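You operate a simulated robot arm through the tools that you are given. There is no shell and no other tool.

You run a simulated robot arm. Do the job below in one go: nothing can be reset, and whatever is moved stays where it is left.

TASK
Fit the blue strip into the clamped arc, then unclamp the arc and move it to the grey stand.
Fine: press the strip home with the wooden block and put the block back; leave the thumb screw loose; use the stand's free slot. Set down upright: wooden block.

The check looks at the end state, three seconds after you hand in, the way a careful person would. Anything else that was tipped, shoved, dropped, spilled or broken makes it a failure.

THE ROBOT
A 7-joint arm with a two-finger gripper, hanging from a carriage that runs on a rail from [-0.523, 0.135] to [2.265, -0.587] (x, y) and turns from -6.004 to 6.004 rad about z. Base frame: it is fixed where the carriage stands at the start and does not move with it; the origin is on the floor, on the carriage's upright axis, x ahead of it, y to its left, z up. Lengths are in m, angles in rad, forces in N, time in s.
With the tool pointing down near the work surface it reaches from about 0.1 to 0.52 m from the robot's upright axis, wherever it stands. Its first joint turns from -2.897 to 2.897 rad. Places, roughly: black strip, blue strip, yellow strip [1.75, 0, 1]; channel of the arc with red tape [2.1, -0.2, 0.9]; front slot of the grey stand [2.1, -0.1, 0.8]; small arc with red tape [2, -0.25, 1]; small white arc with blue tape [2, 0, 1]; thumb screw of the red fixture [2, -0.3, 0.8]; wooden block [2, -0.25, 0.75]. Payload 1.37 kg.
The TCP is the grasp point between the finger pads, 0.016 m short of the fingertips. In the tool frame z runs along the fingers and y along their closing line. The gripper opens to 0.092 m; its body begins 0.074 m behind the TCP.
Orientation is that of the tool frame in the base frame, as a unit quaternion [x, y, z, w]. With the fingers straight down and closing along the base's y, the tool's x points along the base's -x, its y along +y and its z along -z.

THE INTERFACE
- The arm moves only by the tool jog_arm. Its argument "series" is a list of rows, each an object (a shift or turn left out is 0, a gripper value left out holds the last) with "linear": the shift along the tool's x, y, z in m, a list of three; "dr": the turn, a rotation vector about the tool's x, y, z in rad, a list of three; "claw": the gripper command, from -1 (fully open) to 1 (shut), values between in proportion. In form: [{"linear": [tx, ty, tz], "dr": [wx, wy, wz], "claw": claw}, ...]. A call has 1 to 20 rows; each row shifts and turns the commanded pose from where the row before left it, along the tool's axes as they then stand. Each row takes 0.2 s and may step no farther than 0.05 m and 0.15 rad from the row before; otherwise, or with a gripper value out of range, the whole call is refused. Where a pose cannot be reached the arm comes as near as it can. A force on the tool above 50 N (or 10 N above the force at the start of the call, whichever is more), or a blocked arm, ends the call early, and 0.2 s more pass. The fingers move at their own pace (about 0.0878 m/s each) and stop on an object; they squeeze with about 26 N. The grip force told is the motor's: it shows also when the fingers shut on nothing. Time passes only in rows, and 0.2 s behind the last, so rows that do not move let the fingers close. It gives the time, the measured TCP pose, the force on the tool (base axes), the opening and the grip force at its end, in the units of the frame above (readings bear some noise), with the torque about the TCP (base axes, N m) and any sound that the robot's microphone picked up, and new pictures: "views" is both (left out), scene, wrist or none.
- Cameras (640 x 400 px; columns grow to the right, rows downward): "scene" is now at [0.2732, -0.0079, 1.7501]; the picture's right is [-0.07, -1.00, 0.00], its down [-0.83, 0.06, -0.55] and it looks along [0.55, -0.04, -0.84] (base axes); focal length 285 px, centre (320, 200). "wrist" rides on the gripper at [0.071, 0.019, -0.111] in the tool frame; the picture's right is [-0.26, 0.97, 0.00], its down [-0.78, -0.21, -0.59] and it looks along [-0.57, -0.15, 0.81] (tool axes); focal length 280 px, centre (320, 200). There is no depth. A picture from a camera that has moved, and an enlarged one, comes with that camera's place and axes in the base frame and with its lens. The place of the scene camera against the robot may be out by one fixed shift of up to 0.018 m in any direction.
- raise_lower(by): slides the trunk up (or, below 0, down) by that many m; the arm and the scene camera ride with it, the base frame stays. It gives what a move gives, with no picture.
- steer(legs): drives the robot by 1 to 6 legs, each [ahead, left, turn to the left] in m, m and rad, along the robot's own axes; the way and the turn of a leg run together, so that a leg with both is an arc; at most 1.5 m and 3.142 rad a leg. The arm and the cameras ride along, it lands a little off, and it stops where it bumps. It keeps to its track: a leg is cut to what the track allows. It gives what a move gives, and a new picture of the scene camera.
- turn_head(pan, tilt): turns the head with the scene camera to pan (to the left, within 2.705 rad either way) and tilt (down, from -0.506 to 1.204), counted from straight ahead of the robot. It gives what a move gives, and a new picture of the scene camera.
- close_up(camera, box): a new picture of the part [left, top, right, bottom] of that camera's present view, enlarged. The clock stands still meanwhile.
- sign_off(): hands the job in; it is judged then, once.

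Places have to be worked out from the pictures, the camera data and where the tool is seen. Open the gripper and draw the arm clear of the work before you hand the job in, unless the task says otherwise.

The tools are called as name(argument=value, ...) on one line, values as JSON. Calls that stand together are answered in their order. jog_arm: Moves the arm, as the interface text tells. Its arguments: {"type":"object","properties":{"series":{"type":"array"},"views":{"type":"string","enum":["both","scene","wrist","none"]}},"required":["series"]} The other tools are called the same way: raise_lower (by) moves the trunk up or down; steer (legs) drives the base; turn_head (pan, tilt) turns the head that bears the scene camera; close_up (camera, box) takes an enlarged picture of a part of a camera's view; sign_off () hands the job in.

At the start:

```text
t: 0.0
tcp_pos: [0.3773, -0.1548, 1.1718]
tcp_rot: [0.001, 1.0, 0.0, 0.0]
ft_force: [-0.1, -0.7, 0.0]
wrist_torque: [0.0, -0.01, 0.02]
grip_width: 0.0919
grasp_force: 0.0
trunk travel left (down, up): [-0.575, 0.085]
robot x, y, heading: [0.0007, 0.0002, -0.001]
head pan, tilt (commanded): [-0.073, 0.99]
```

scene: 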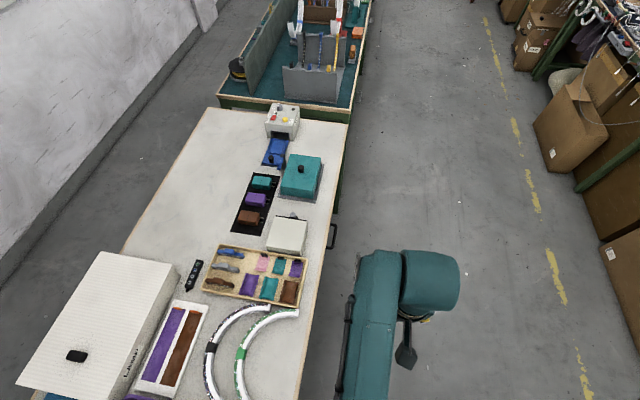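
wrist: 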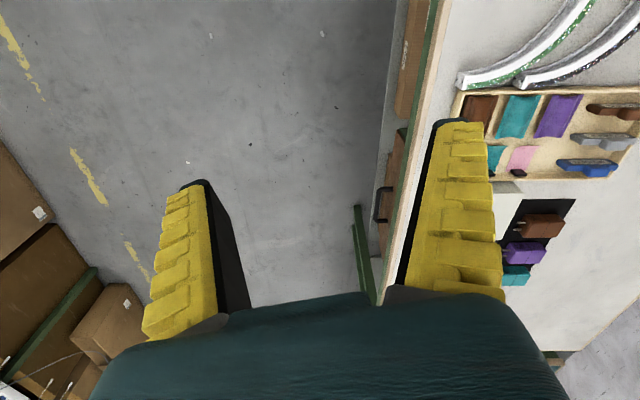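

The pictures show the far station (grey walls, strips, arcs) ahead at the end of the bench. I'll first tilt the head up to see it better before driving.

turn_head(pan=-0.05, tilt=0.6)

```text
t: 0.9
tcp_pos: [0.3777, -0.1536, 1.1719]
tcp_rot: [0.0, 1.0, 0.0, 0.001]
ft_force: [-0.6, -0.1, 0.4]
wrist_torque: [0.0, 0.02, 0.0]
grip_width: 0.0918
grasp_force: 0.1
trunk travel left (down, up): [-0.575, 0.085]
robot x, y, heading: [0.0035, 0.0007, 0.002]
head pan, tilt (commanded): [-0.051, 0.6]
camera scene: at [0.2913, -0.0073, 1.7813], right [-0.05, -1.0, 0.0], down [-0.56, 0.03, -0.82], along [0.82, -0.04, -0.57], focal length 285 px, centre (320, 200)
```

scene: 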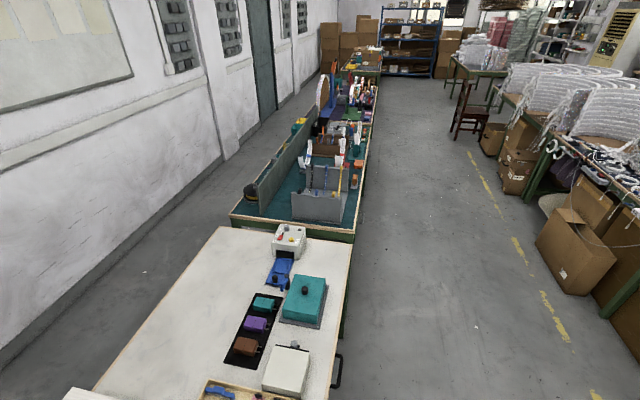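

The station lies at about x 1.6–2.3, left of the rail. I drive along the rail to x≈1.2 keeping the heading, the arm at y≈-0.47 beyond the bench edge, to get a nearer view.

steer(legs=[[1.1, -0.285, 0]])

turn_head(pan=0.4, tilt=0.8)

```text
t: 6.6
tcp_pos: [1.4641, -0.4392, 1.1713]
tcp_rot: [0.005, 1.0, 0.0, 0.0]
ft_force: [-0.1, 0.5, 0.2]
wrist_torque: [0.03, 0.01, 0.01]
grip_width: 0.0919
grasp_force: 0.0
trunk travel left (down, up): [-0.575, 0.085]
robot x, y, heading: [1.0879, -0.2813, -0.012]
head pan, tilt (commanded): [-0.051, 0.6]
camera scene: at [1.3791, -0.292, 1.7813], right [-0.06, -1.0, 0.0], down [-0.56, 0.03, -0.83], along [0.82, -0.05, -0.56], focal length 285 px, centre (320, 200)
```

scene: 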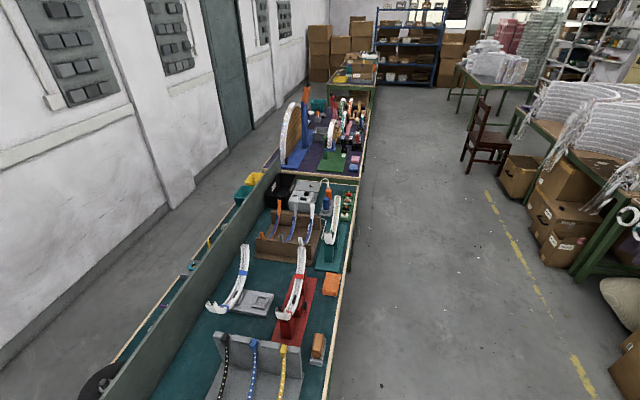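

```text
t: 7.5
tcp_pos: [1.4638, -0.4397, 1.1704]
tcp_rot: [0.005, 1.0, 0.0, 0.001]
ft_force: [-0.5, 0.2, -1.1]
wrist_torque: [-0.02, -0.01, 0.01]
grip_width: 0.0915
grasp_force: 0.1
trunk travel left (down, up): [-0.575, 0.085]
robot x, y, heading: [1.0869, -0.2862, -0.012]
head pan, tilt (commanded): [0.4, 0.799]
camera scene: at [1.3655, -0.256, 1.7645], right [0.38, -0.93, 0.0], down [-0.66, -0.27, -0.7], along [0.65, 0.26, -0.72], focal length 285 px, centre (320, 200)
```

scene: 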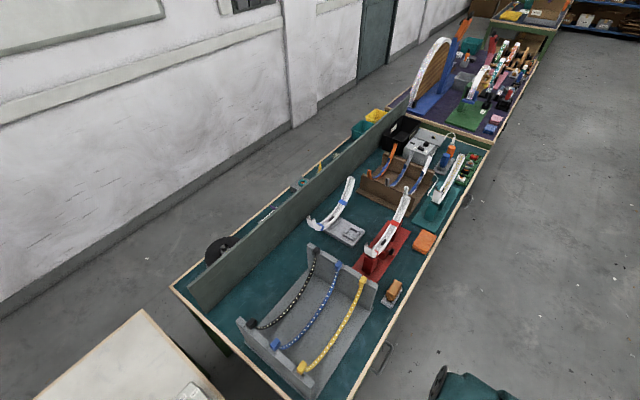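

Now the strip rack, the white arc on the grey stand, the red fixture with the taped arc and the wooden block are visible. I take enlarged views.

close_up(camera="scene", box=[300, 140, 460, 300])

close_up(camera="scene", box=[220, 230, 420, 390])

```text
2.50 times, centred on (380, 220) of scene
camera zoom: at [1.3655, -0.256, 1.7645], right [0.38, -0.93, 0.0], down [-0.66, -0.27, -0.7], along [0.65, 0.26, -0.72], focal length 713 px, centre (170, 150)
```

zoom: 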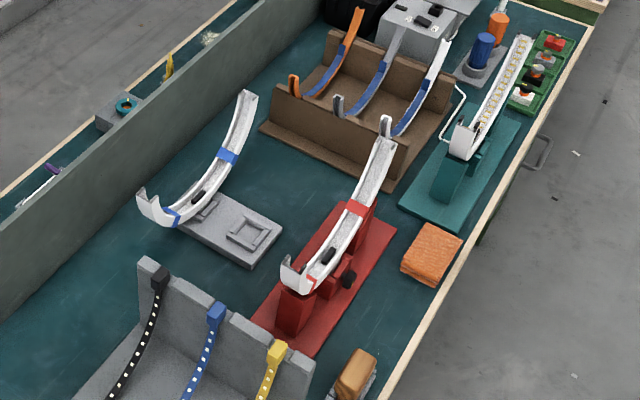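

```text
2.50 times, centred on (320, 310) of scene
camera zoom: at [1.3655, -0.256, 1.7645], right [0.38, -0.93, 0.0], down [-0.66, -0.27, -0.7], along [0.65, 0.26, -0.72], focal length 713 px, centre (320, -75)
```

zoom: 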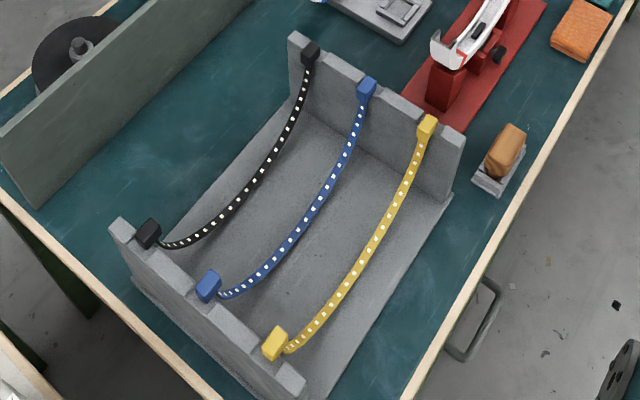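

Estimates: blue strip spans roughly [1.56,-0.05]–[1.85,-0.13], clamped arc roughly [1.94,-0.20]–[2.28,-0.27], block about [1.85,-0.28]. I raise the trunk a little for clearance, then drive to x≈1.8 and turn to face the table.

raise_lower(by=0.06)

steer(legs=[[0.715, -0.172, 0], [0, 0, 1.33]])

turn_head(pan=0.0, tilt=1.1)

```text
t: 8.5
tcp_pos: [1.4636, -0.4396, 1.2312]
tcp_rot: [0.005, 1.0, 0.001, 0.0]
ft_force: [0.9, -0.1, -0.1]
wrist_torque: [0.02, -0.03, -0.02]
grip_width: 0.0918
grasp_force: 0.0
trunk travel left (down, up): [-0.635, 0.025]
robot x, y, heading: [1.0893, -0.2827, -0.013]
head pan, tilt (commanded): [0.4, 0.799]
```

```text
t: 15.8
tcp_pos: [2.0395, -0.1383, 1.233]
tcp_rot: [-0.613, 0.79, 0.0, 0.0]
ft_force: [-1.0, -0.3, 0.4]
wrist_torque: [-0.02, -0.01, -0.04]
grip_width: 0.0918
grasp_force: 0.0
trunk travel left (down, up): [-0.635, 0.025]
robot x, y, heading: [1.7974, -0.4656, 1.322]
head pan, tilt (commanded): [0.4, 0.799]
camera scene: at [1.8375, -0.1946, 1.8245], right [0.99, 0.15, 0.0], down [0.1, -0.71, -0.7], along [-0.1, 0.69, -0.72], focal length 285 px, centre (320, 200)
```

scene: 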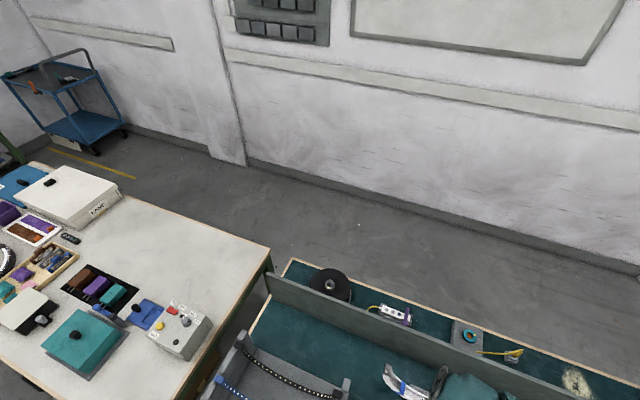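

```text
t: 16.6
tcp_pos: [2.0399, -0.139, 1.2326]
tcp_rot: [-0.612, 0.791, 0.0, 0.0]
ft_force: [0.6, -0.4, -0.2]
wrist_torque: [0.03, 0.01, -0.03]
grip_width: 0.0917
grasp_force: 0.1
trunk travel left (down, up): [-0.635, 0.025]
robot x, y, heading: [1.7957, -0.4661, 1.316]
head pan, tilt (commanded): [0.0, 1.1]
camera scene: at [1.865, -0.2133, 1.8028], right [0.97, -0.25, 0.0], down [-0.22, -0.86, -0.45], along [0.11, 0.44, -0.89], focal length 285 px, centre (320, 200)
```

scene: 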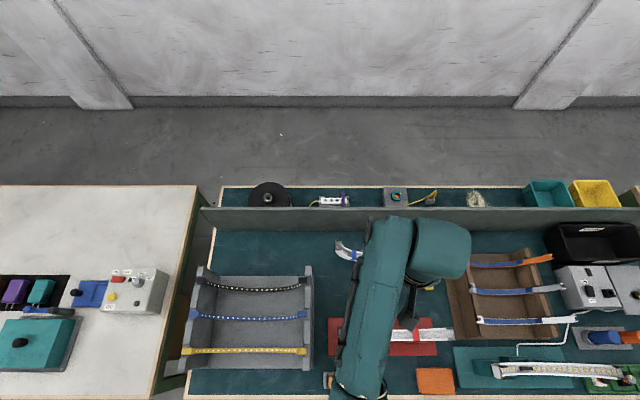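

The tool now points down with its x toward -v (toward me), y toward -u of the table. I take the wrist picture and enlarged scene pictures of the rack and the fixture.

close_up(camera="wrist", box=[0, 0, 640, 400])

close_up(camera="scene", box=[160, 240, 340, 400])

```text
1.00 times, centred on (320, 200) of wrist (not enlarged: the box is as wide or as high as the picture)
camera zoom: at [2.005, -0.2027, 1.3416], right [-0.87, 0.5, 0.0], down [0.4, 0.7, 0.59], along [0.29, 0.51, -0.81], focal length 280 px, centre (320, 200)
```

zoom: 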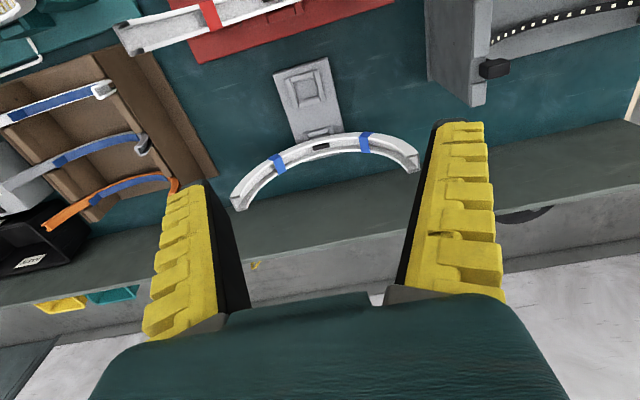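

```text
2.50 times, centred on (250, 320) of scene
camera zoom: at [1.865, -0.2133, 1.8028], right [0.97, -0.25, 0.0], down [-0.22, -0.86, -0.45], along [0.11, 0.44, -0.89], focal length 713 px, centre (495, -100)
```

zoom: 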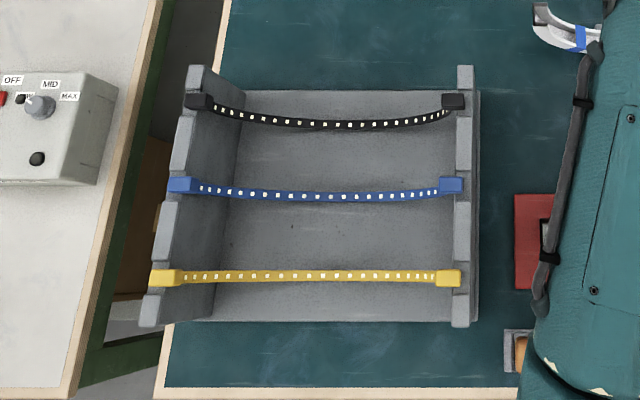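

The rack's blue strip runs along the table's long axis, end blocks sitting in the notches. I turn the tool +90° about its z so that the fingers close across the table (strip's width), and look at it with the wrist camera.

jog_arm(series=[{"dr": [0, 0, 0.15]}, {"dr": [0, 0, 0.15]}, {"dr": [0, 0, 0.15]}, {"dr": [0, 0, 0.15]}, {"dr": [0, 0, 0.15]}, {"dr": [0, 0, 0.15]}, {"dr": [0, 0, 0.15]}, {"dr": [0, 0, 0.15]}, {"dr": [0, 0, 0.15]}, {"dr": [0, 0, 0.15]}, {"dr": [0, 0, 0.0708]}])

```text
t: 19.0
tcp_pos: [2.0409, -0.1388, 1.2319]
tcp_rot: [0.126, 0.992, 0.0, 0.0]
ft_force: [0.1, -0.4, -0.4]
wrist_torque: [0.0, 0.0, 0.01]
grip_width: 0.092
grasp_force: 0.1
trunk travel left (down, up): [-0.635, 0.025]
robot x, y, heading: [1.7909, -0.4669, 1.319]
head pan, tilt (commanded): [0.0, 1.1]
camera scene: at [1.8651, -0.2133, 1.8027], right [0.97, -0.25, 0.0], down [-0.22, -0.86, -0.45], along [0.11, 0.44, -0.89], focal length 285 px, centre (320, 200)
camera wrist: at [1.9775, -0.1022, 1.3419], right [0.5, 0.87, 0.0], down [0.7, -0.4, 0.59], along [0.51, -0.29, -0.81], focal length 280 px, centre (320, 200)
```

scene: 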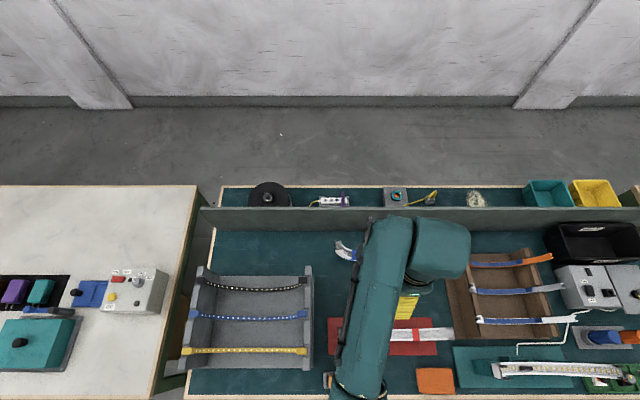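
wrist: 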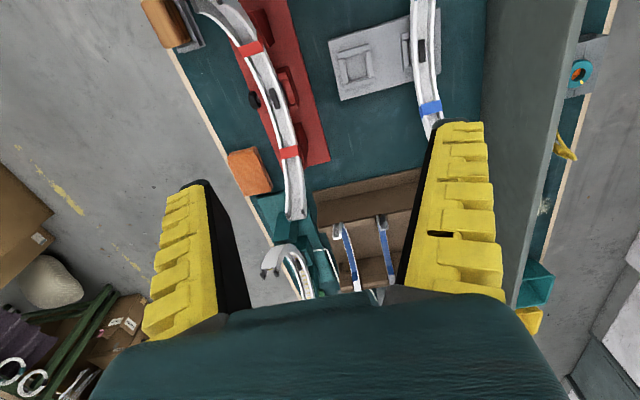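

Orientation is now x=-u, y=+v. I move 0.30 m toward -u (tool +x) at this height, so the wrist camera looks along +u over the fixture and stand.

jog_arm(series=[{"linear": [0.05, 0, 0]}, {"linear": [0.05, 0, 0]}, {"linear": [0.05, 0, 0]}, {"linear": [0.05, 0, 0]}, {"linear": [0.05, 0, 0]}])

close_up(camera="scene", box=[310, 220, 490, 400])

close_up(camera="wrist", box=[100, 0, 500, 250])

```text
t: 20.2
tcp_pos: [1.7978, -0.0779, 1.232]
tcp_rot: [0.127, 0.992, 0.0, 0.0]
ft_force: [-0.1, 0.8, 0.0]
wrist_torque: [-0.02, 0.06, -0.02]
grip_width: 0.0919
grasp_force: 0.0
trunk travel left (down, up): [-0.635, 0.025]
robot x, y, heading: [1.7966, -0.4673, 1.314]
head pan, tilt (commanded): [0.0, 1.1]
camera scene: at [1.8652, -0.2134, 1.8027], right [0.97, -0.25, 0.0], down [-0.22, -0.86, -0.45], along [0.11, 0.44, -0.89], focal length 285 px, centre (320, 200)
camera wrist: at [1.7348, -0.0413, 1.3412], right [0.5, 0.87, 0.0], down [0.7, -0.4, 0.59], along [0.51, -0.29, -0.81], focal length 280 px, centre (320, 200)
```

scene: 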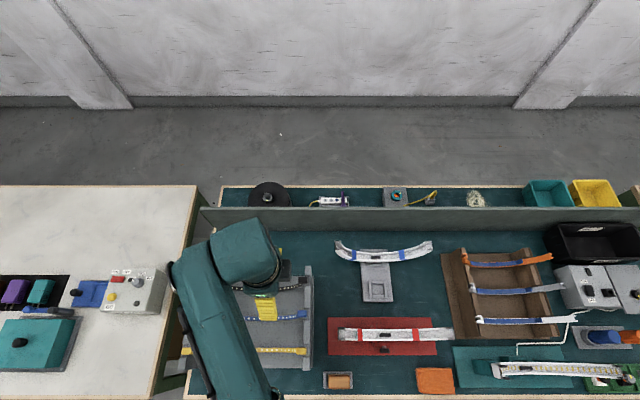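
wrist: 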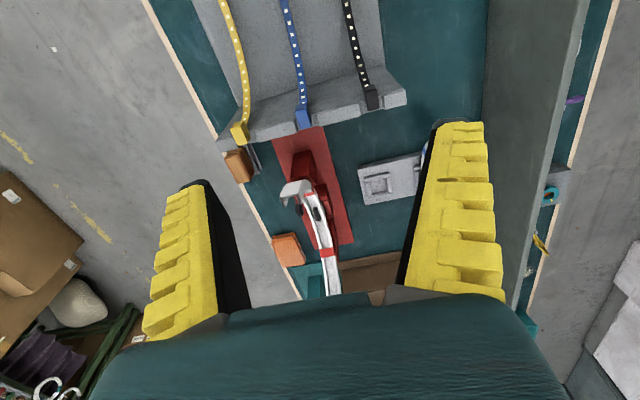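

```text
2.22 times, centred on (400, 310) of scene
camera zoom: at [1.8652, -0.2134, 1.8027], right [0.97, -0.25, 0.0], down [-0.22, -0.86, -0.45], along [0.11, 0.44, -0.89], focal length 634 px, centre (142, -44)
```

zoom: 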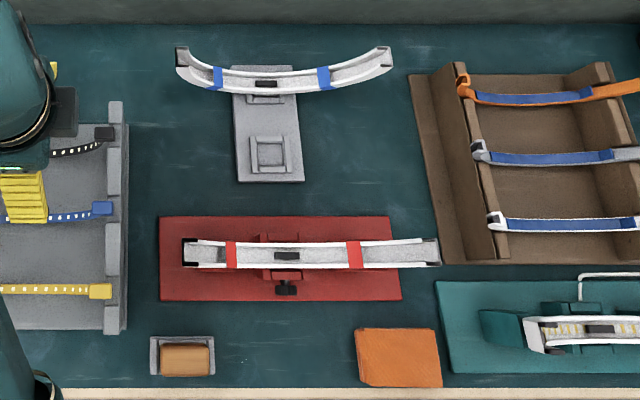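

```text
1.60 times, centred on (300, 125) of wrist
camera zoom: at [1.7348, -0.0413, 1.3412], right [0.5, 0.87, 0.0], down [0.7, -0.4, 0.59], along [0.51, -0.29, -0.81], focal length 449 px, centre (352, 320)
```

zoom: 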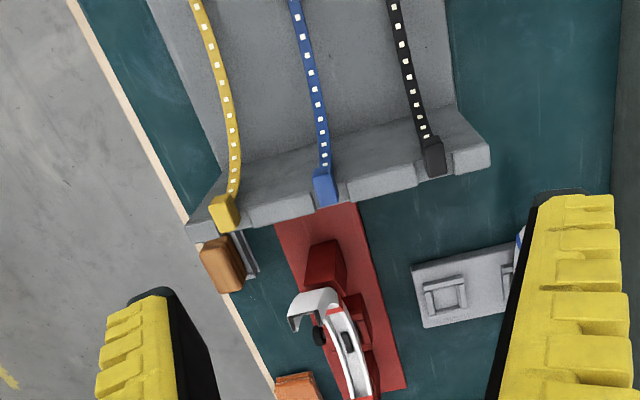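

Triangulating the two cameras: blue strip's far block at table frame u≈1.810, v≈0.338, z≈0.972 (u along rail, v toward wall, robot axis at v=0); arc from u≈1.92 to 2.22 at v≈0.29, its ends near z≈0.97; red base z≈0.80. I move closer for a look at the arc and fixture.

jog_arm(series=[{"linear": [-0.03, -0.02, 0.025]}, {"linear": [-0.03, -0.02, 0.025]}, {"linear": [-0.03, -0.02, 0.025]}, {"linear": [-0.03, -0.015, 0.025]}])

close_up(camera="wrist", box=[180, 0, 430, 200])

```text
t: 21.2
tcp_pos: [1.8957, -0.1784, 1.1307]
tcp_rot: [0.126, 0.992, 0.001, 0.001]
ft_force: [-0.1, 0.5, -0.5]
wrist_torque: [0.0, 0.02, 0.03]
grip_width: 0.0919
grasp_force: 0.1
trunk travel left (down, up): [-0.635, 0.025]
robot x, y, heading: [1.799, -0.4658, 1.32]
head pan, tilt (commanded): [0.0, 1.1]
camera scene: at [1.865, -0.2132, 1.8028], right [0.97, -0.25, 0.0], down [-0.22, -0.86, -0.45], along [0.11, 0.44, -0.89], focal length 285 px, centre (320, 200)
camera wrist: at [1.8342, -0.1423, 1.2407], right [0.49, 0.87, 0.0], down [0.7, -0.4, 0.59], along [0.51, -0.29, -0.81], focal length 280 px, centre (320, 200)
```

scene: 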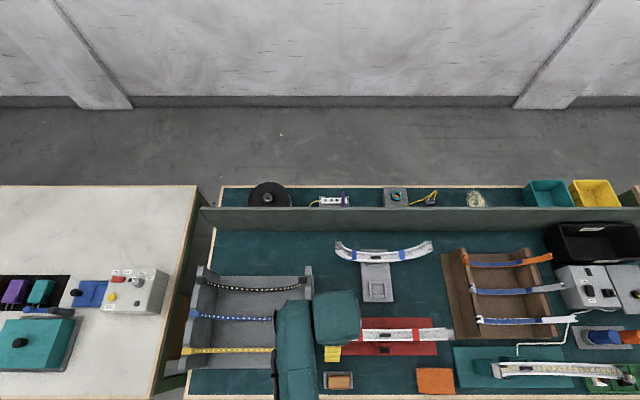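
wrist: 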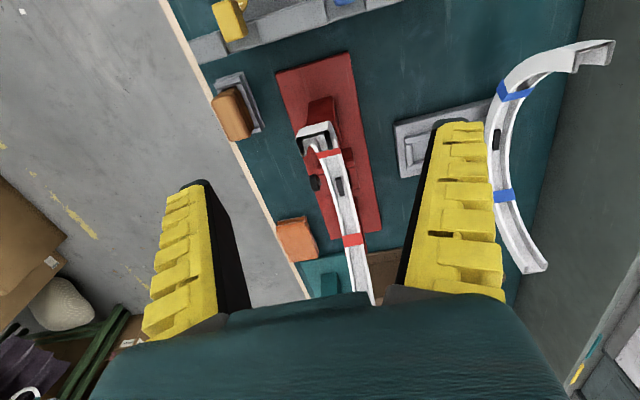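

```text
2.00 times, centred on (305, 100) of wrist
camera zoom: at [1.8342, -0.1423, 1.2407], right [0.49, 0.87, 0.0], down [0.7, -0.4, 0.59], along [0.51, -0.29, -0.81], focal length 561 px, centre (350, 400)
```

zoom: 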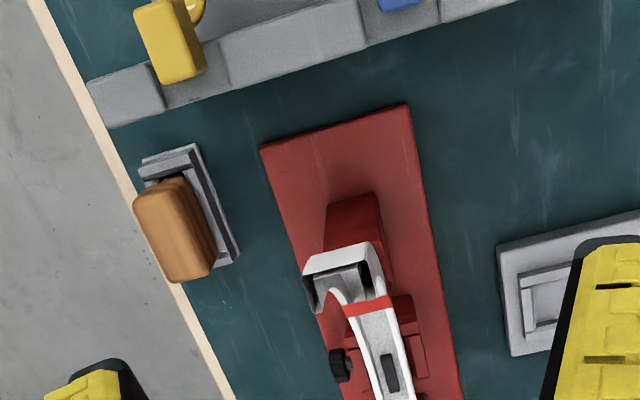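

The arc is a U-channel held by a red clamp with a black thumb screw in front; I need a side view. I shift to u≈2.0, v≈0.17 and turn the tool back so the wrist camera looks toward +v, tilting it up toward horizontal.

jog_arm(series=[{"linear": [-0.03, -0.03, 0]}, {"linear": [-0.03, -0.03, 0]}, {"linear": [-0.03, -0.03, 0]}, {"linear": [-0.03, -0.04, 0]}, {"dr": [0, 0, -0.15]}, {"dr": [0, 0, -0.15]}, {"dr": [0, 0, -0.15]}, {"dr": [0, 0, -0.15]}, {"dr": [0, 0, -0.15]}, {"dr": [0, 0, -0.15]}, {"dr": [0, 0, -0.15]}, {"dr": [0, 0, -0.15]}, {"dr": [0, 0, -0.15]}, {"dr": [0, 0, -0.15]}, {"dr": [0, 0, -0.0708]}, {"dr": [0, -0.15, 0]}, {"dr": [0, -0.15, 0]}, {"dr": [0, -0.15, 0]}, {"dr": [0, -0.15, 0]}])

```text
t: 25.2
tcp_pos: [1.9792, -0.3344, 1.1312]
tcp_rot: [-0.584, 0.755, 0.18, 0.235]
ft_force: [-0.2, -0.1, -0.1]
wrist_torque: [0.02, 0.0, -0.02]
grip_width: 0.0922
grasp_force: 0.0
trunk travel left (down, up): [-0.635, 0.025]
robot x, y, heading: [1.796, -0.4632, 1.315]
head pan, tilt (commanded): [0.0, 1.1]
camera scene: at [1.8651, -0.2133, 1.8028], right [0.97, -0.25, 0.0], down [-0.22, -0.86, -0.45], along [0.11, 0.44, -0.89], focal length 285 px, centre (320, 200)
camera wrist: at [1.9316, -0.4472, 1.1817], right [-0.88, 0.45, 0.15], down [0.28, 0.25, 0.93], along [0.38, 0.86, -0.34], focal length 280 px, centre (320, 200)
```

scene: 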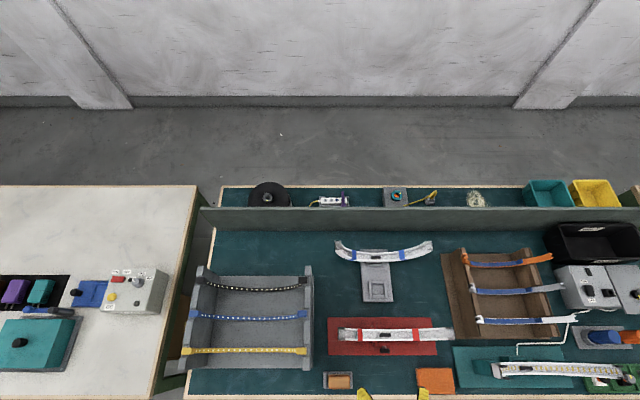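
wrist: 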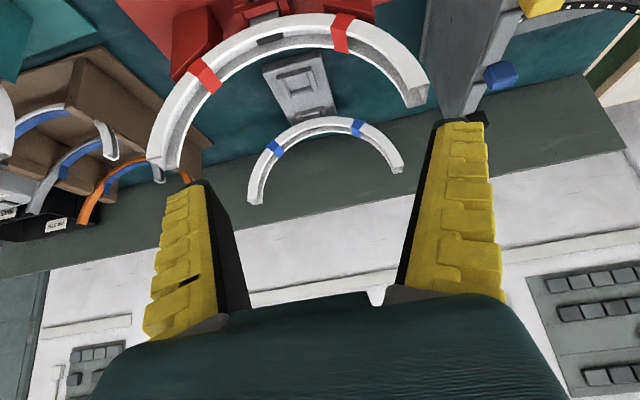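

Now the scene view is unobstructed and the wrist sees the arc from the side (upside-down). I take enlarged scene pictures, then lower the wrist for a more level side view.

close_up(camera="scene", box=[300, 220, 480, 400])

close_up(camera="scene", box=[170, 250, 330, 380])

close_up(camera="scene", box=[450, 290, 640, 400])

jog_arm(series=[{"linear": [0.0226, 0, 0.033]}, {"linear": [0.0226, 0, 0.033]}, {"linear": [0.0226, 0, 0.033]}])

close_up(camera="wrist", box=[120, 0, 460, 220])

```text
2.22 times, centred on (390, 310) of scene
camera zoom: at [1.8651, -0.2133, 1.8028], right [0.97, -0.25, 0.0], down [-0.22, -0.86, -0.45], along [0.11, 0.44, -0.89], focal length 634 px, centre (164, -44)
```

zoom: 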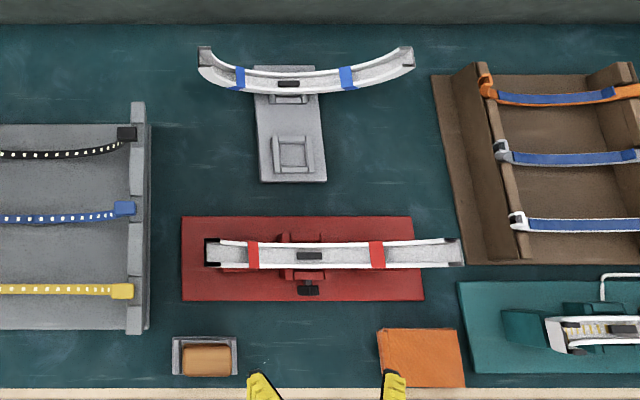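

```text
3.08 times, centred on (250, 315) of scene
camera zoom: at [1.8651, -0.2133, 1.8028], right [0.97, -0.25, 0.0], down [-0.22, -0.86, -0.45], along [0.11, 0.44, -0.89], focal length 877 px, centre (535, -154)
```

zoom: 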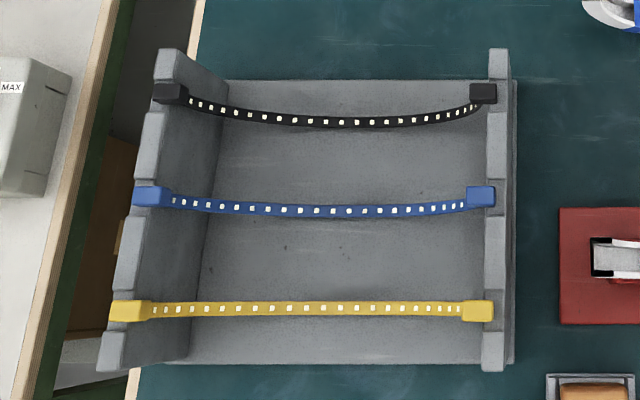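

```text
3.37 times, centred on (545, 345) of scene
camera zoom: at [1.8651, -0.2133, 1.8028], right [0.97, -0.25, 0.0], down [-0.22, -0.86, -0.45], along [0.11, 0.44, -0.89], focal length 960 px, centre (-438, -288)
```

zoom: 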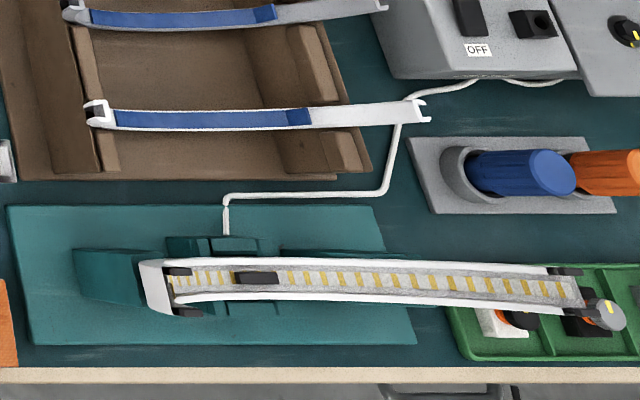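

```text
t: 26.0
tcp_pos: [1.979, -0.3338, 1.0109]
tcp_rot: [-0.585, 0.756, 0.18, 0.234]
ft_force: [-0.6, 0.0, -0.2]
wrist_torque: [0.01, 0.0, -0.03]
grip_width: 0.0919
grasp_force: 0.2
trunk travel left (down, up): [-0.635, 0.025]
robot x, y, heading: [1.7962, -0.4675, 1.319]
head pan, tilt (commanded): [0.0, 1.1]
camera scene: at [1.8651, -0.2133, 1.8028], right [0.97, -0.25, 0.0], down [-0.22, -0.86, -0.45], along [0.11, 0.44, -0.89], focal length 285 px, centre (320, 200)
camera wrist: at [1.9312, -0.4469, 1.0602], right [-0.88, 0.45, 0.15], down [0.28, 0.25, 0.93], along [0.38, 0.86, -0.35], focal length 280 px, centre (320, 200)
```

scene: 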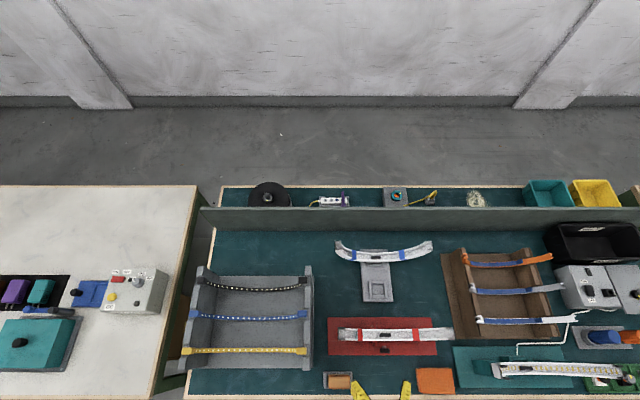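
wrist: 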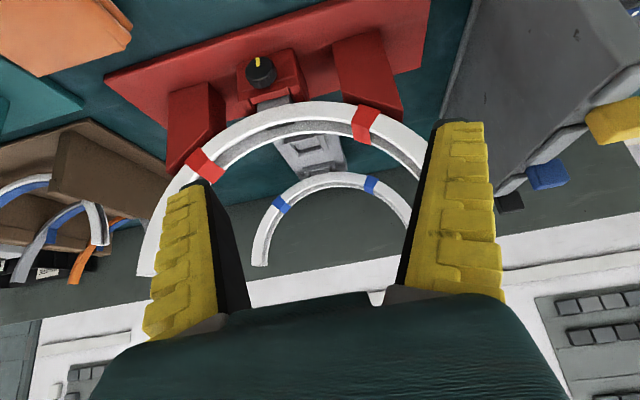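

```text
1.82 times, centred on (290, 110) of wrist
camera zoom: at [1.9312, -0.4469, 1.0602], right [-0.88, 0.45, 0.15], down [0.28, 0.25, 0.93], along [0.38, 0.86, -0.35], focal length 510 px, centre (374, 364)
```

zoom: 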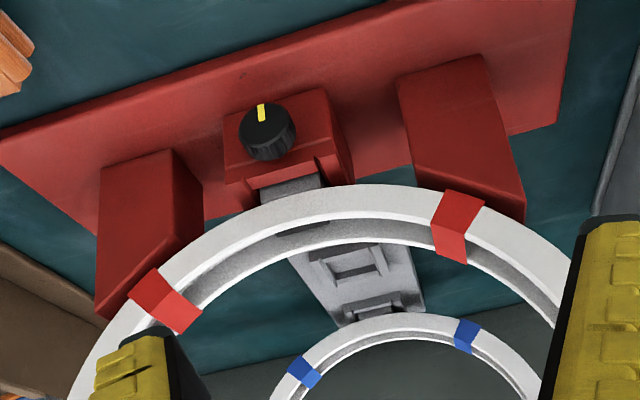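

The side view shows the arc's foot held in the middle clamp with the black knob (yellow pointer) in front at about u=2.051, v=0.249, z=0.846; the stand's free square slot is near u=2.05, v=0.43. Now I drive 0.33 m to the left (-u) with the same arm pose to see the blue strip from the front.

steer(legs=[[0, 0.33, 0]])

close_up(camera="wrist", box=[0, 0, 640, 400])

close_up(camera="wrist", box=[130, 0, 470, 220])

```text
t: 28.2
tcp_pos: [1.6541, -0.2507, 1.0101]
tcp_rot: [-0.583, 0.756, 0.181, 0.234]
ft_force: [0.1, -0.6, -0.5]
wrist_torque: [-0.03, -0.03, -0.03]
grip_width: 0.0918
grasp_force: 0.0
trunk travel left (down, up): [-0.635, 0.025]
robot x, y, heading: [1.4759, -0.3797, 1.317]
head pan, tilt (commanded): [0.0, 1.1]
camera scene: at [1.5419, -0.1296, 1.8027], right [0.97, -0.25, 0.0], down [-0.23, -0.86, -0.45], along [0.12, 0.44, -0.89], focal length 285 px, centre (320, 200)
```

scene: 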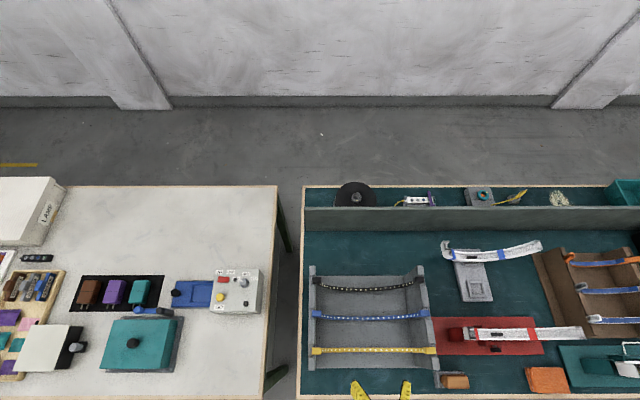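

```text
1.00 times, centred on (320, 200) of wrist (not enlarged: the box is as wide or as high as the picture)
camera zoom: at [1.6073, -0.3634, 1.0605], right [-0.88, 0.45, 0.15], down [0.28, 0.25, 0.93], along [0.38, 0.86, -0.35], focal length 280 px, centre (320, 200)
```

zoom: 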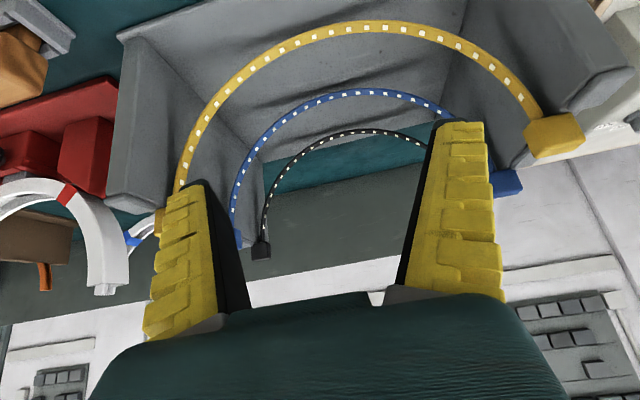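

```text
1.82 times, centred on (300, 110) of wrist
camera zoom: at [1.6073, -0.3634, 1.0605], right [-0.88, 0.45, 0.15], down [0.28, 0.25, 0.93], along [0.38, 0.86, -0.35], focal length 510 px, centre (356, 364)
```

zoom: 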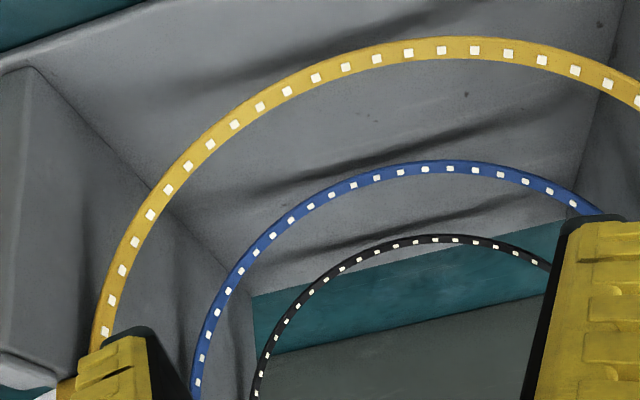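

The strips are stiff semicircle bands with end blocks resting on the rack walls; blue band's bottom is near u≈1.665, v≈0.338, z≈0.82, neighbours 0.09 m either side. The arc's ends stand near z≈1.02, bottom wall 0.874–0.893. I drive back to the previous standing place, then raise and level the tool.

steer(legs=[[0, -0.33, 0]])

jog_arm(series=[{"linear": [-0.0226, 0, -0.033]}, {"linear": [-0.0226, 0, -0.033]}, {"linear": [-0.0226, 0, -0.033]}, {"dr": [0, 0.15, 0]}, {"dr": [0, 0.15, 0]}, {"dr": [0, 0.15, 0]}, {"dr": [0, 0.15, 0]}], views="both")

```text
t: 30.4
tcp_pos: [1.9734, -0.3335, 1.0098]
tcp_rot: [-0.582, 0.757, 0.18, 0.234]
ft_force: [-0.1, 0.4, -0.4]
wrist_torque: [0.02, 0.0, 0.01]
grip_width: 0.0916
grasp_force: 0.0
trunk travel left (down, up): [-0.635, 0.025]
robot x, y, heading: [1.7899, -0.4623, 1.308]
head pan, tilt (commanded): [0.0, 1.1]
camera scene: at [1.8612, -0.2123, 1.8027], right [0.97, -0.26, 0.0], down [-0.23, -0.86, -0.45], along [0.12, 0.44, -0.89], focal length 285 px, centre (320, 200)
```

scene: 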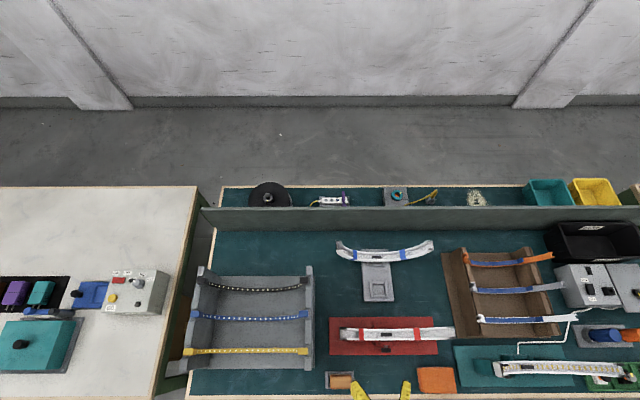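

```text
t: 32.0
tcp_pos: [1.9736, -0.3341, 1.1308]
tcp_rot: [-0.609, 0.793, -0.001, -0.001]
ft_force: [0.2, 0.0, -1.1]
wrist_torque: [0.02, -0.01, 0.02]
grip_width: 0.0919
grasp_force: 0.1
trunk travel left (down, up): [-0.635, 0.025]
robot x, y, heading: [1.792, -0.4659, 1.312]
head pan, tilt (commanded): [0.0, 1.1]
camera scene: at [1.8611, -0.2124, 1.8027], right [0.97, -0.26, 0.0], down [-0.23, -0.86, -0.45], along [0.12, 0.44, -0.89], focal length 285 px, centre (320, 200)
camera wrist: at [1.9394, -0.3972, 1.2409], right [-0.87, 0.5, 0.0], down [0.4, 0.7, 0.59], along [0.3, 0.51, -0.81], focal length 280 px, centre (320, 200)
```

scene: 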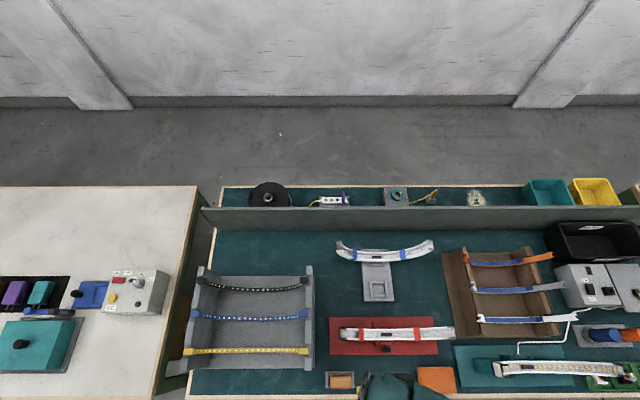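
wrist: 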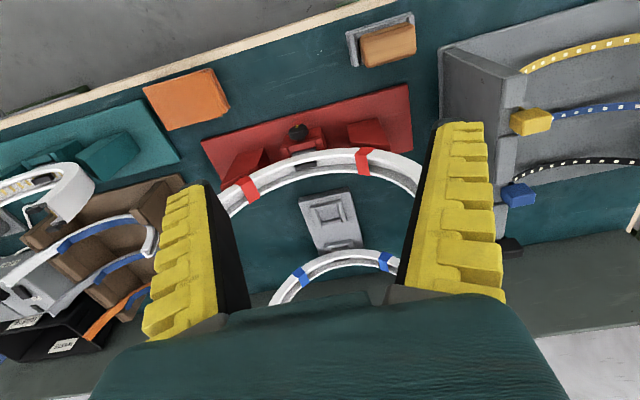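

Tool is level again. I enlarge the wrist view on the block, the clamp/arc and the free slot.

close_up(camera="wrist", box=[330, 0, 450, 90])

close_up(camera="wrist", box=[210, 90, 430, 250])

close_up(camera="scene", box=[310, 290, 470, 400])

close_up(camera="scene", box=[320, 225, 450, 320])

```text
4.44 times, centred on (390, 45) of wrist
camera zoom: at [1.9394, -0.3972, 1.2409], right [-0.87, 0.5, 0.0], down [0.4, 0.7, 0.59], along [0.3, 0.51, -0.81], focal length 1246 px, centre (9, 889)
```

zoom: 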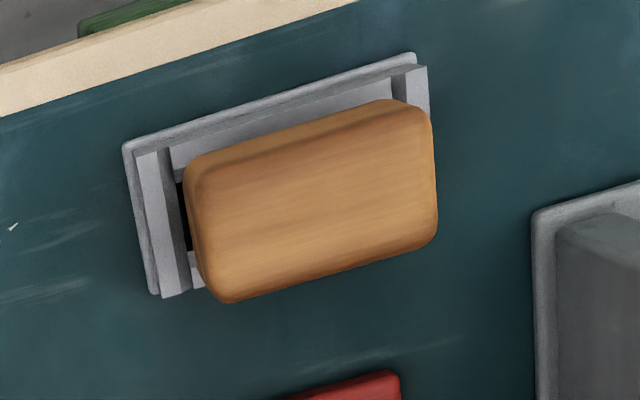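

```text
2.50 times, centred on (320, 170) of wrist
camera zoom: at [1.9394, -0.3972, 1.2409], right [-0.87, 0.5, 0.0], down [0.4, 0.7, 0.59], along [0.3, 0.51, -0.81], focal length 701 px, centre (320, 275)
```

zoom: 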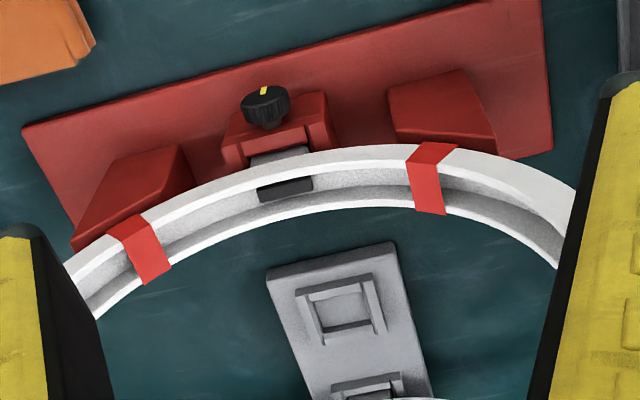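

```text
3.64 times, centred on (390, 345) of scene
camera zoom: at [1.8611, -0.2124, 1.8027], right [0.97, -0.26, 0.0], down [-0.23, -0.86, -0.45], along [0.12, 0.44, -0.89], focal length 1037 px, centre (66, -327)
```

zoom: 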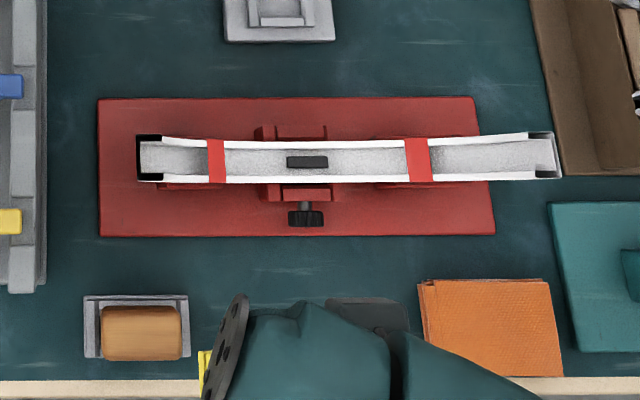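

```text
4.21 times, centred on (385, 272) of scene
camera zoom: at [1.8611, -0.2124, 1.8027], right [0.97, -0.26, 0.0], down [-0.23, -0.86, -0.45], along [0.12, 0.44, -0.89], focal length 1200 px, centre (46, -105)
```

zoom: 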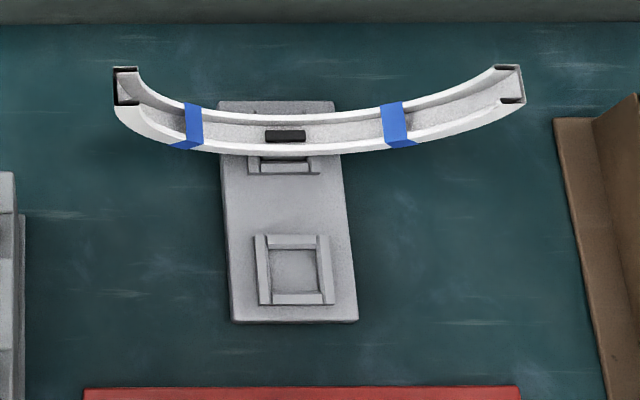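

Channel inner width ≈19 mm, outer ≈31 mm, centred at u=2.049, v=0.288; arc ends have small dark notches. I move the wrist camera near the low-u arc end to see its shape and the blue end block.

jog_arm(series=[{"dr": [0, 0, 0.15]}, {"dr": [0, 0, 0.15]}, {"dr": [0, 0, 0.15]}, {"dr": [0, 0, 0.15]}, {"dr": [0, 0, 0.15]}, {"dr": [0, 0, 0.15]}, {"dr": [0, 0, 0.15]}, {"dr": [0, 0, 0.15]}, {"dr": [0, 0, 0.15]}, {"dr": [0, 0, 0.15]}, {"dr": [0, 0, 0.0635]}, {"linear": [0.0295, 0.0318, 0]}, {"linear": [0.0295, 0.0318, 0.0]}, {"linear": [0.0295, 0.0318, 0.034]}, {"linear": [0.0295, 0.0318, 0.034]}], views="wrist")

close_up(camera="wrist", box=[240, 80, 420, 260])

close_up(camera="wrist", box=[220, 0, 460, 150])

```text
refused: row 14 steps farther than a row can; nothing moved
```

```text
2.22 times, centred on (330, 170) of wrist
camera zoom: at [1.9394, -0.3972, 1.2409], right [-0.87, 0.5, 0.0], down [0.4, 0.7, 0.59], along [0.3, 0.51, -0.81], focal length 623 px, centre (298, 267)
```

zoom: 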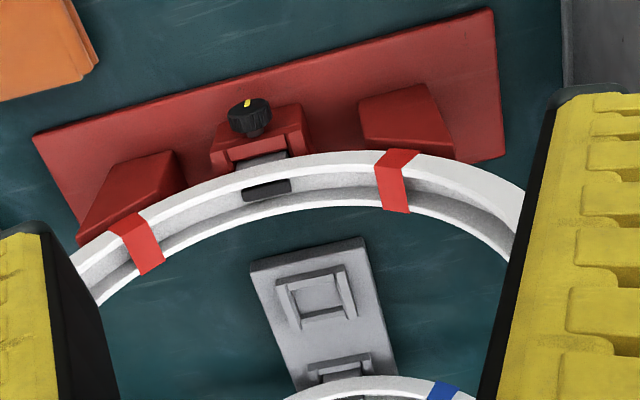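

```text
2.67 times, centred on (340, 75) of wrist
camera zoom: at [1.9394, -0.3972, 1.2409], right [-0.87, 0.5, 0.0], down [0.4, 0.7, 0.59], along [0.3, 0.51, -0.81], focal length 748 px, centre (267, 533)
```

zoom: 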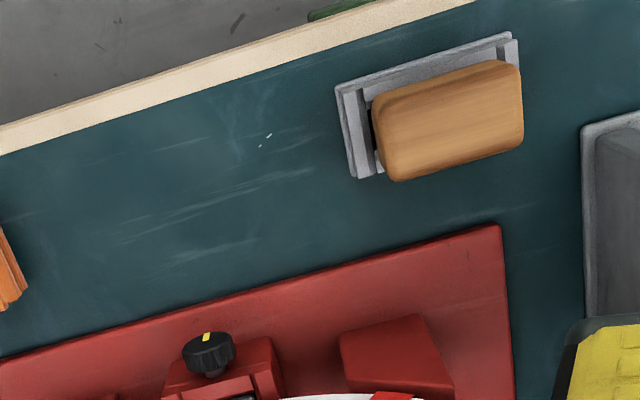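

The call was refused because the diagonal step exceeded 0.05 m, so nothing moved. I repeat it with smaller steps.

jog_arm(series=[{"dr": [0, 0, 0.15]}, {"dr": [0, 0, 0.15]}, {"dr": [0, 0, 0.15]}, {"dr": [0, 0, 0.15]}, {"dr": [0, 0, 0.15]}, {"dr": [0, 0, 0.15]}, {"dr": [0, 0, 0.15]}, {"dr": [0, 0, 0.15]}, {"dr": [0, 0, 0.15]}, {"dr": [0, 0, 0.15]}, {"dr": [0, 0, 0.0635]}, {"linear": [0.0295, 0.0318, 0]}, {"linear": [0.0295, 0.0318, 0.0]}, {"linear": [0.0295, 0.0318, 0.0]}, {"linear": [0.0295, 0.0318, 0.0]}, {"linear": [0, 0, 0.034]}, {"linear": [0, 0, 0.034]}], views="wrist")

close_up(camera="wrist", box=[240, 80, 420, 260])

close_up(camera="wrist", box=[220, 0, 460, 150])

```text
t: 35.6
tcp_pos: [1.8924, -0.1786, 1.0632]
tcp_rot: [0.125, 0.992, 0.0, 0.001]
ft_force: [0.3, 0.8, -0.1]
wrist_torque: [-0.02, 0.01, 0.0]
grip_width: 0.0919
grasp_force: 0.0
trunk travel left (down, up): [-0.635, 0.025]
robot x, y, heading: [1.7894, -0.4629, 1.313]
head pan, tilt (commanded): [0.0, 1.1]
camera wrist: at [1.8309, -0.1445, 1.1727], right [0.49, 0.87, 0.0], down [0.7, -0.4, 0.59], along [0.51, -0.29, -0.81], focal length 280 px, centre (320, 200)
```

wrist: 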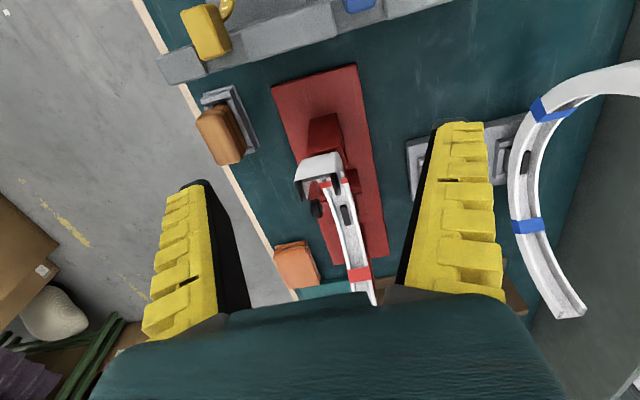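

```text
2.22 times, centred on (330, 170) of wrist
camera zoom: at [1.8309, -0.1445, 1.1727], right [0.49, 0.87, 0.0], down [0.7, -0.4, 0.59], along [0.51, -0.29, -0.81], focal length 623 px, centre (298, 267)
```

zoom: 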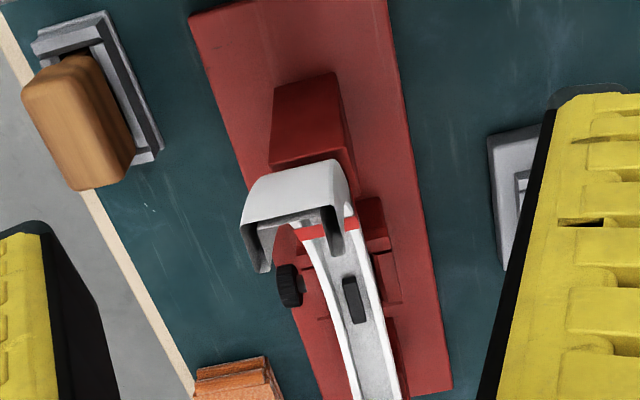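

```text
2.67 times, centred on (340, 75) of wrist
camera zoom: at [1.8309, -0.1445, 1.1727], right [0.49, 0.87, 0.0], down [0.7, -0.4, 0.59], along [0.51, -0.29, -0.81], focal length 748 px, centre (267, 533)
```

zoom: 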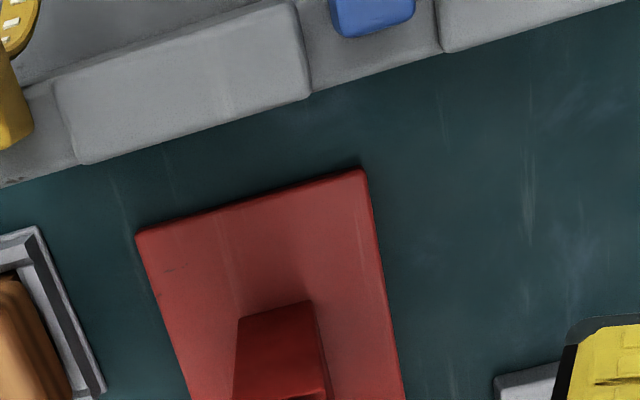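

The arc's end is an open U; the strip's end blocks evidently overhang the arc's end faces (strip chord ≈0.264, over blocks ≈0.32, arc outer ≈0.289). I enlarge the wooden block and tray in both cameras to size it.

close_up(camera="wrist", box=[180, 70, 280, 180])

close_up(camera="scene", box=[310, 350, 380, 400])

close_up(camera="wrist", box=[280, 130, 390, 240])

```text
3.64 times, centred on (230, 125) of wrist
camera zoom: at [1.8309, -0.1445, 1.1727], right [0.49, 0.87, 0.0], down [0.7, -0.4, 0.59], along [0.51, -0.29, -0.81], focal length 1020 px, centre (647, 473)
```

zoom: 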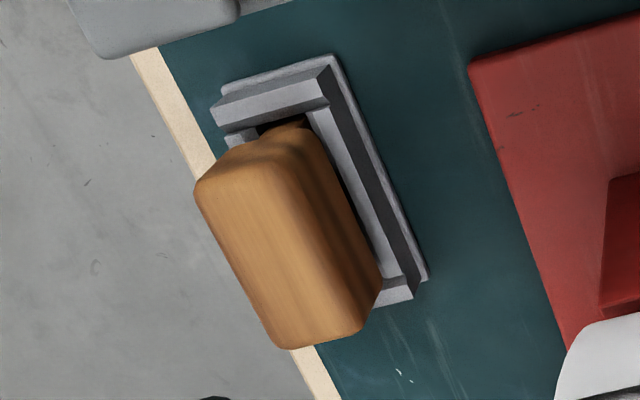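

```text
8.00 times, centred on (345, 375) of scene
camera zoom: at [1.8612, -0.2123, 1.8028], right [0.97, -0.26, 0.0], down [-0.23, -0.86, -0.45], along [0.12, 0.44, -0.89], focal length 2280 px, centre (120, -1200)
```

zoom: 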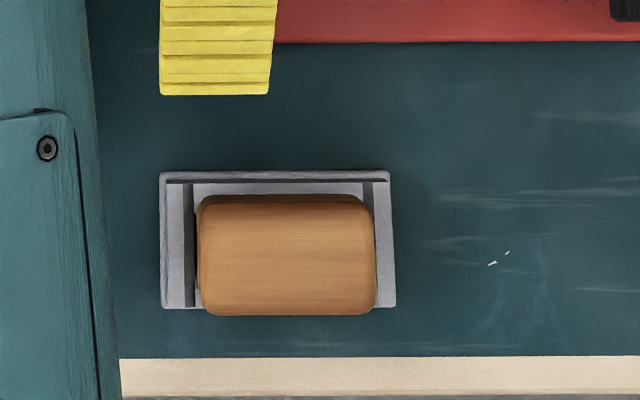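

```text
3.64 times, centred on (335, 185) of wrist
camera zoom: at [1.8309, -0.1445, 1.1727], right [0.49, 0.87, 0.0], down [0.7, -0.4, 0.59], along [0.51, -0.29, -0.81], focal length 1020 px, centre (266, 254)
```

zoom: 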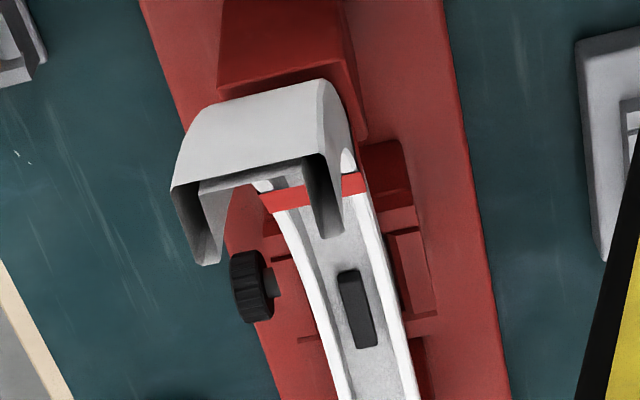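

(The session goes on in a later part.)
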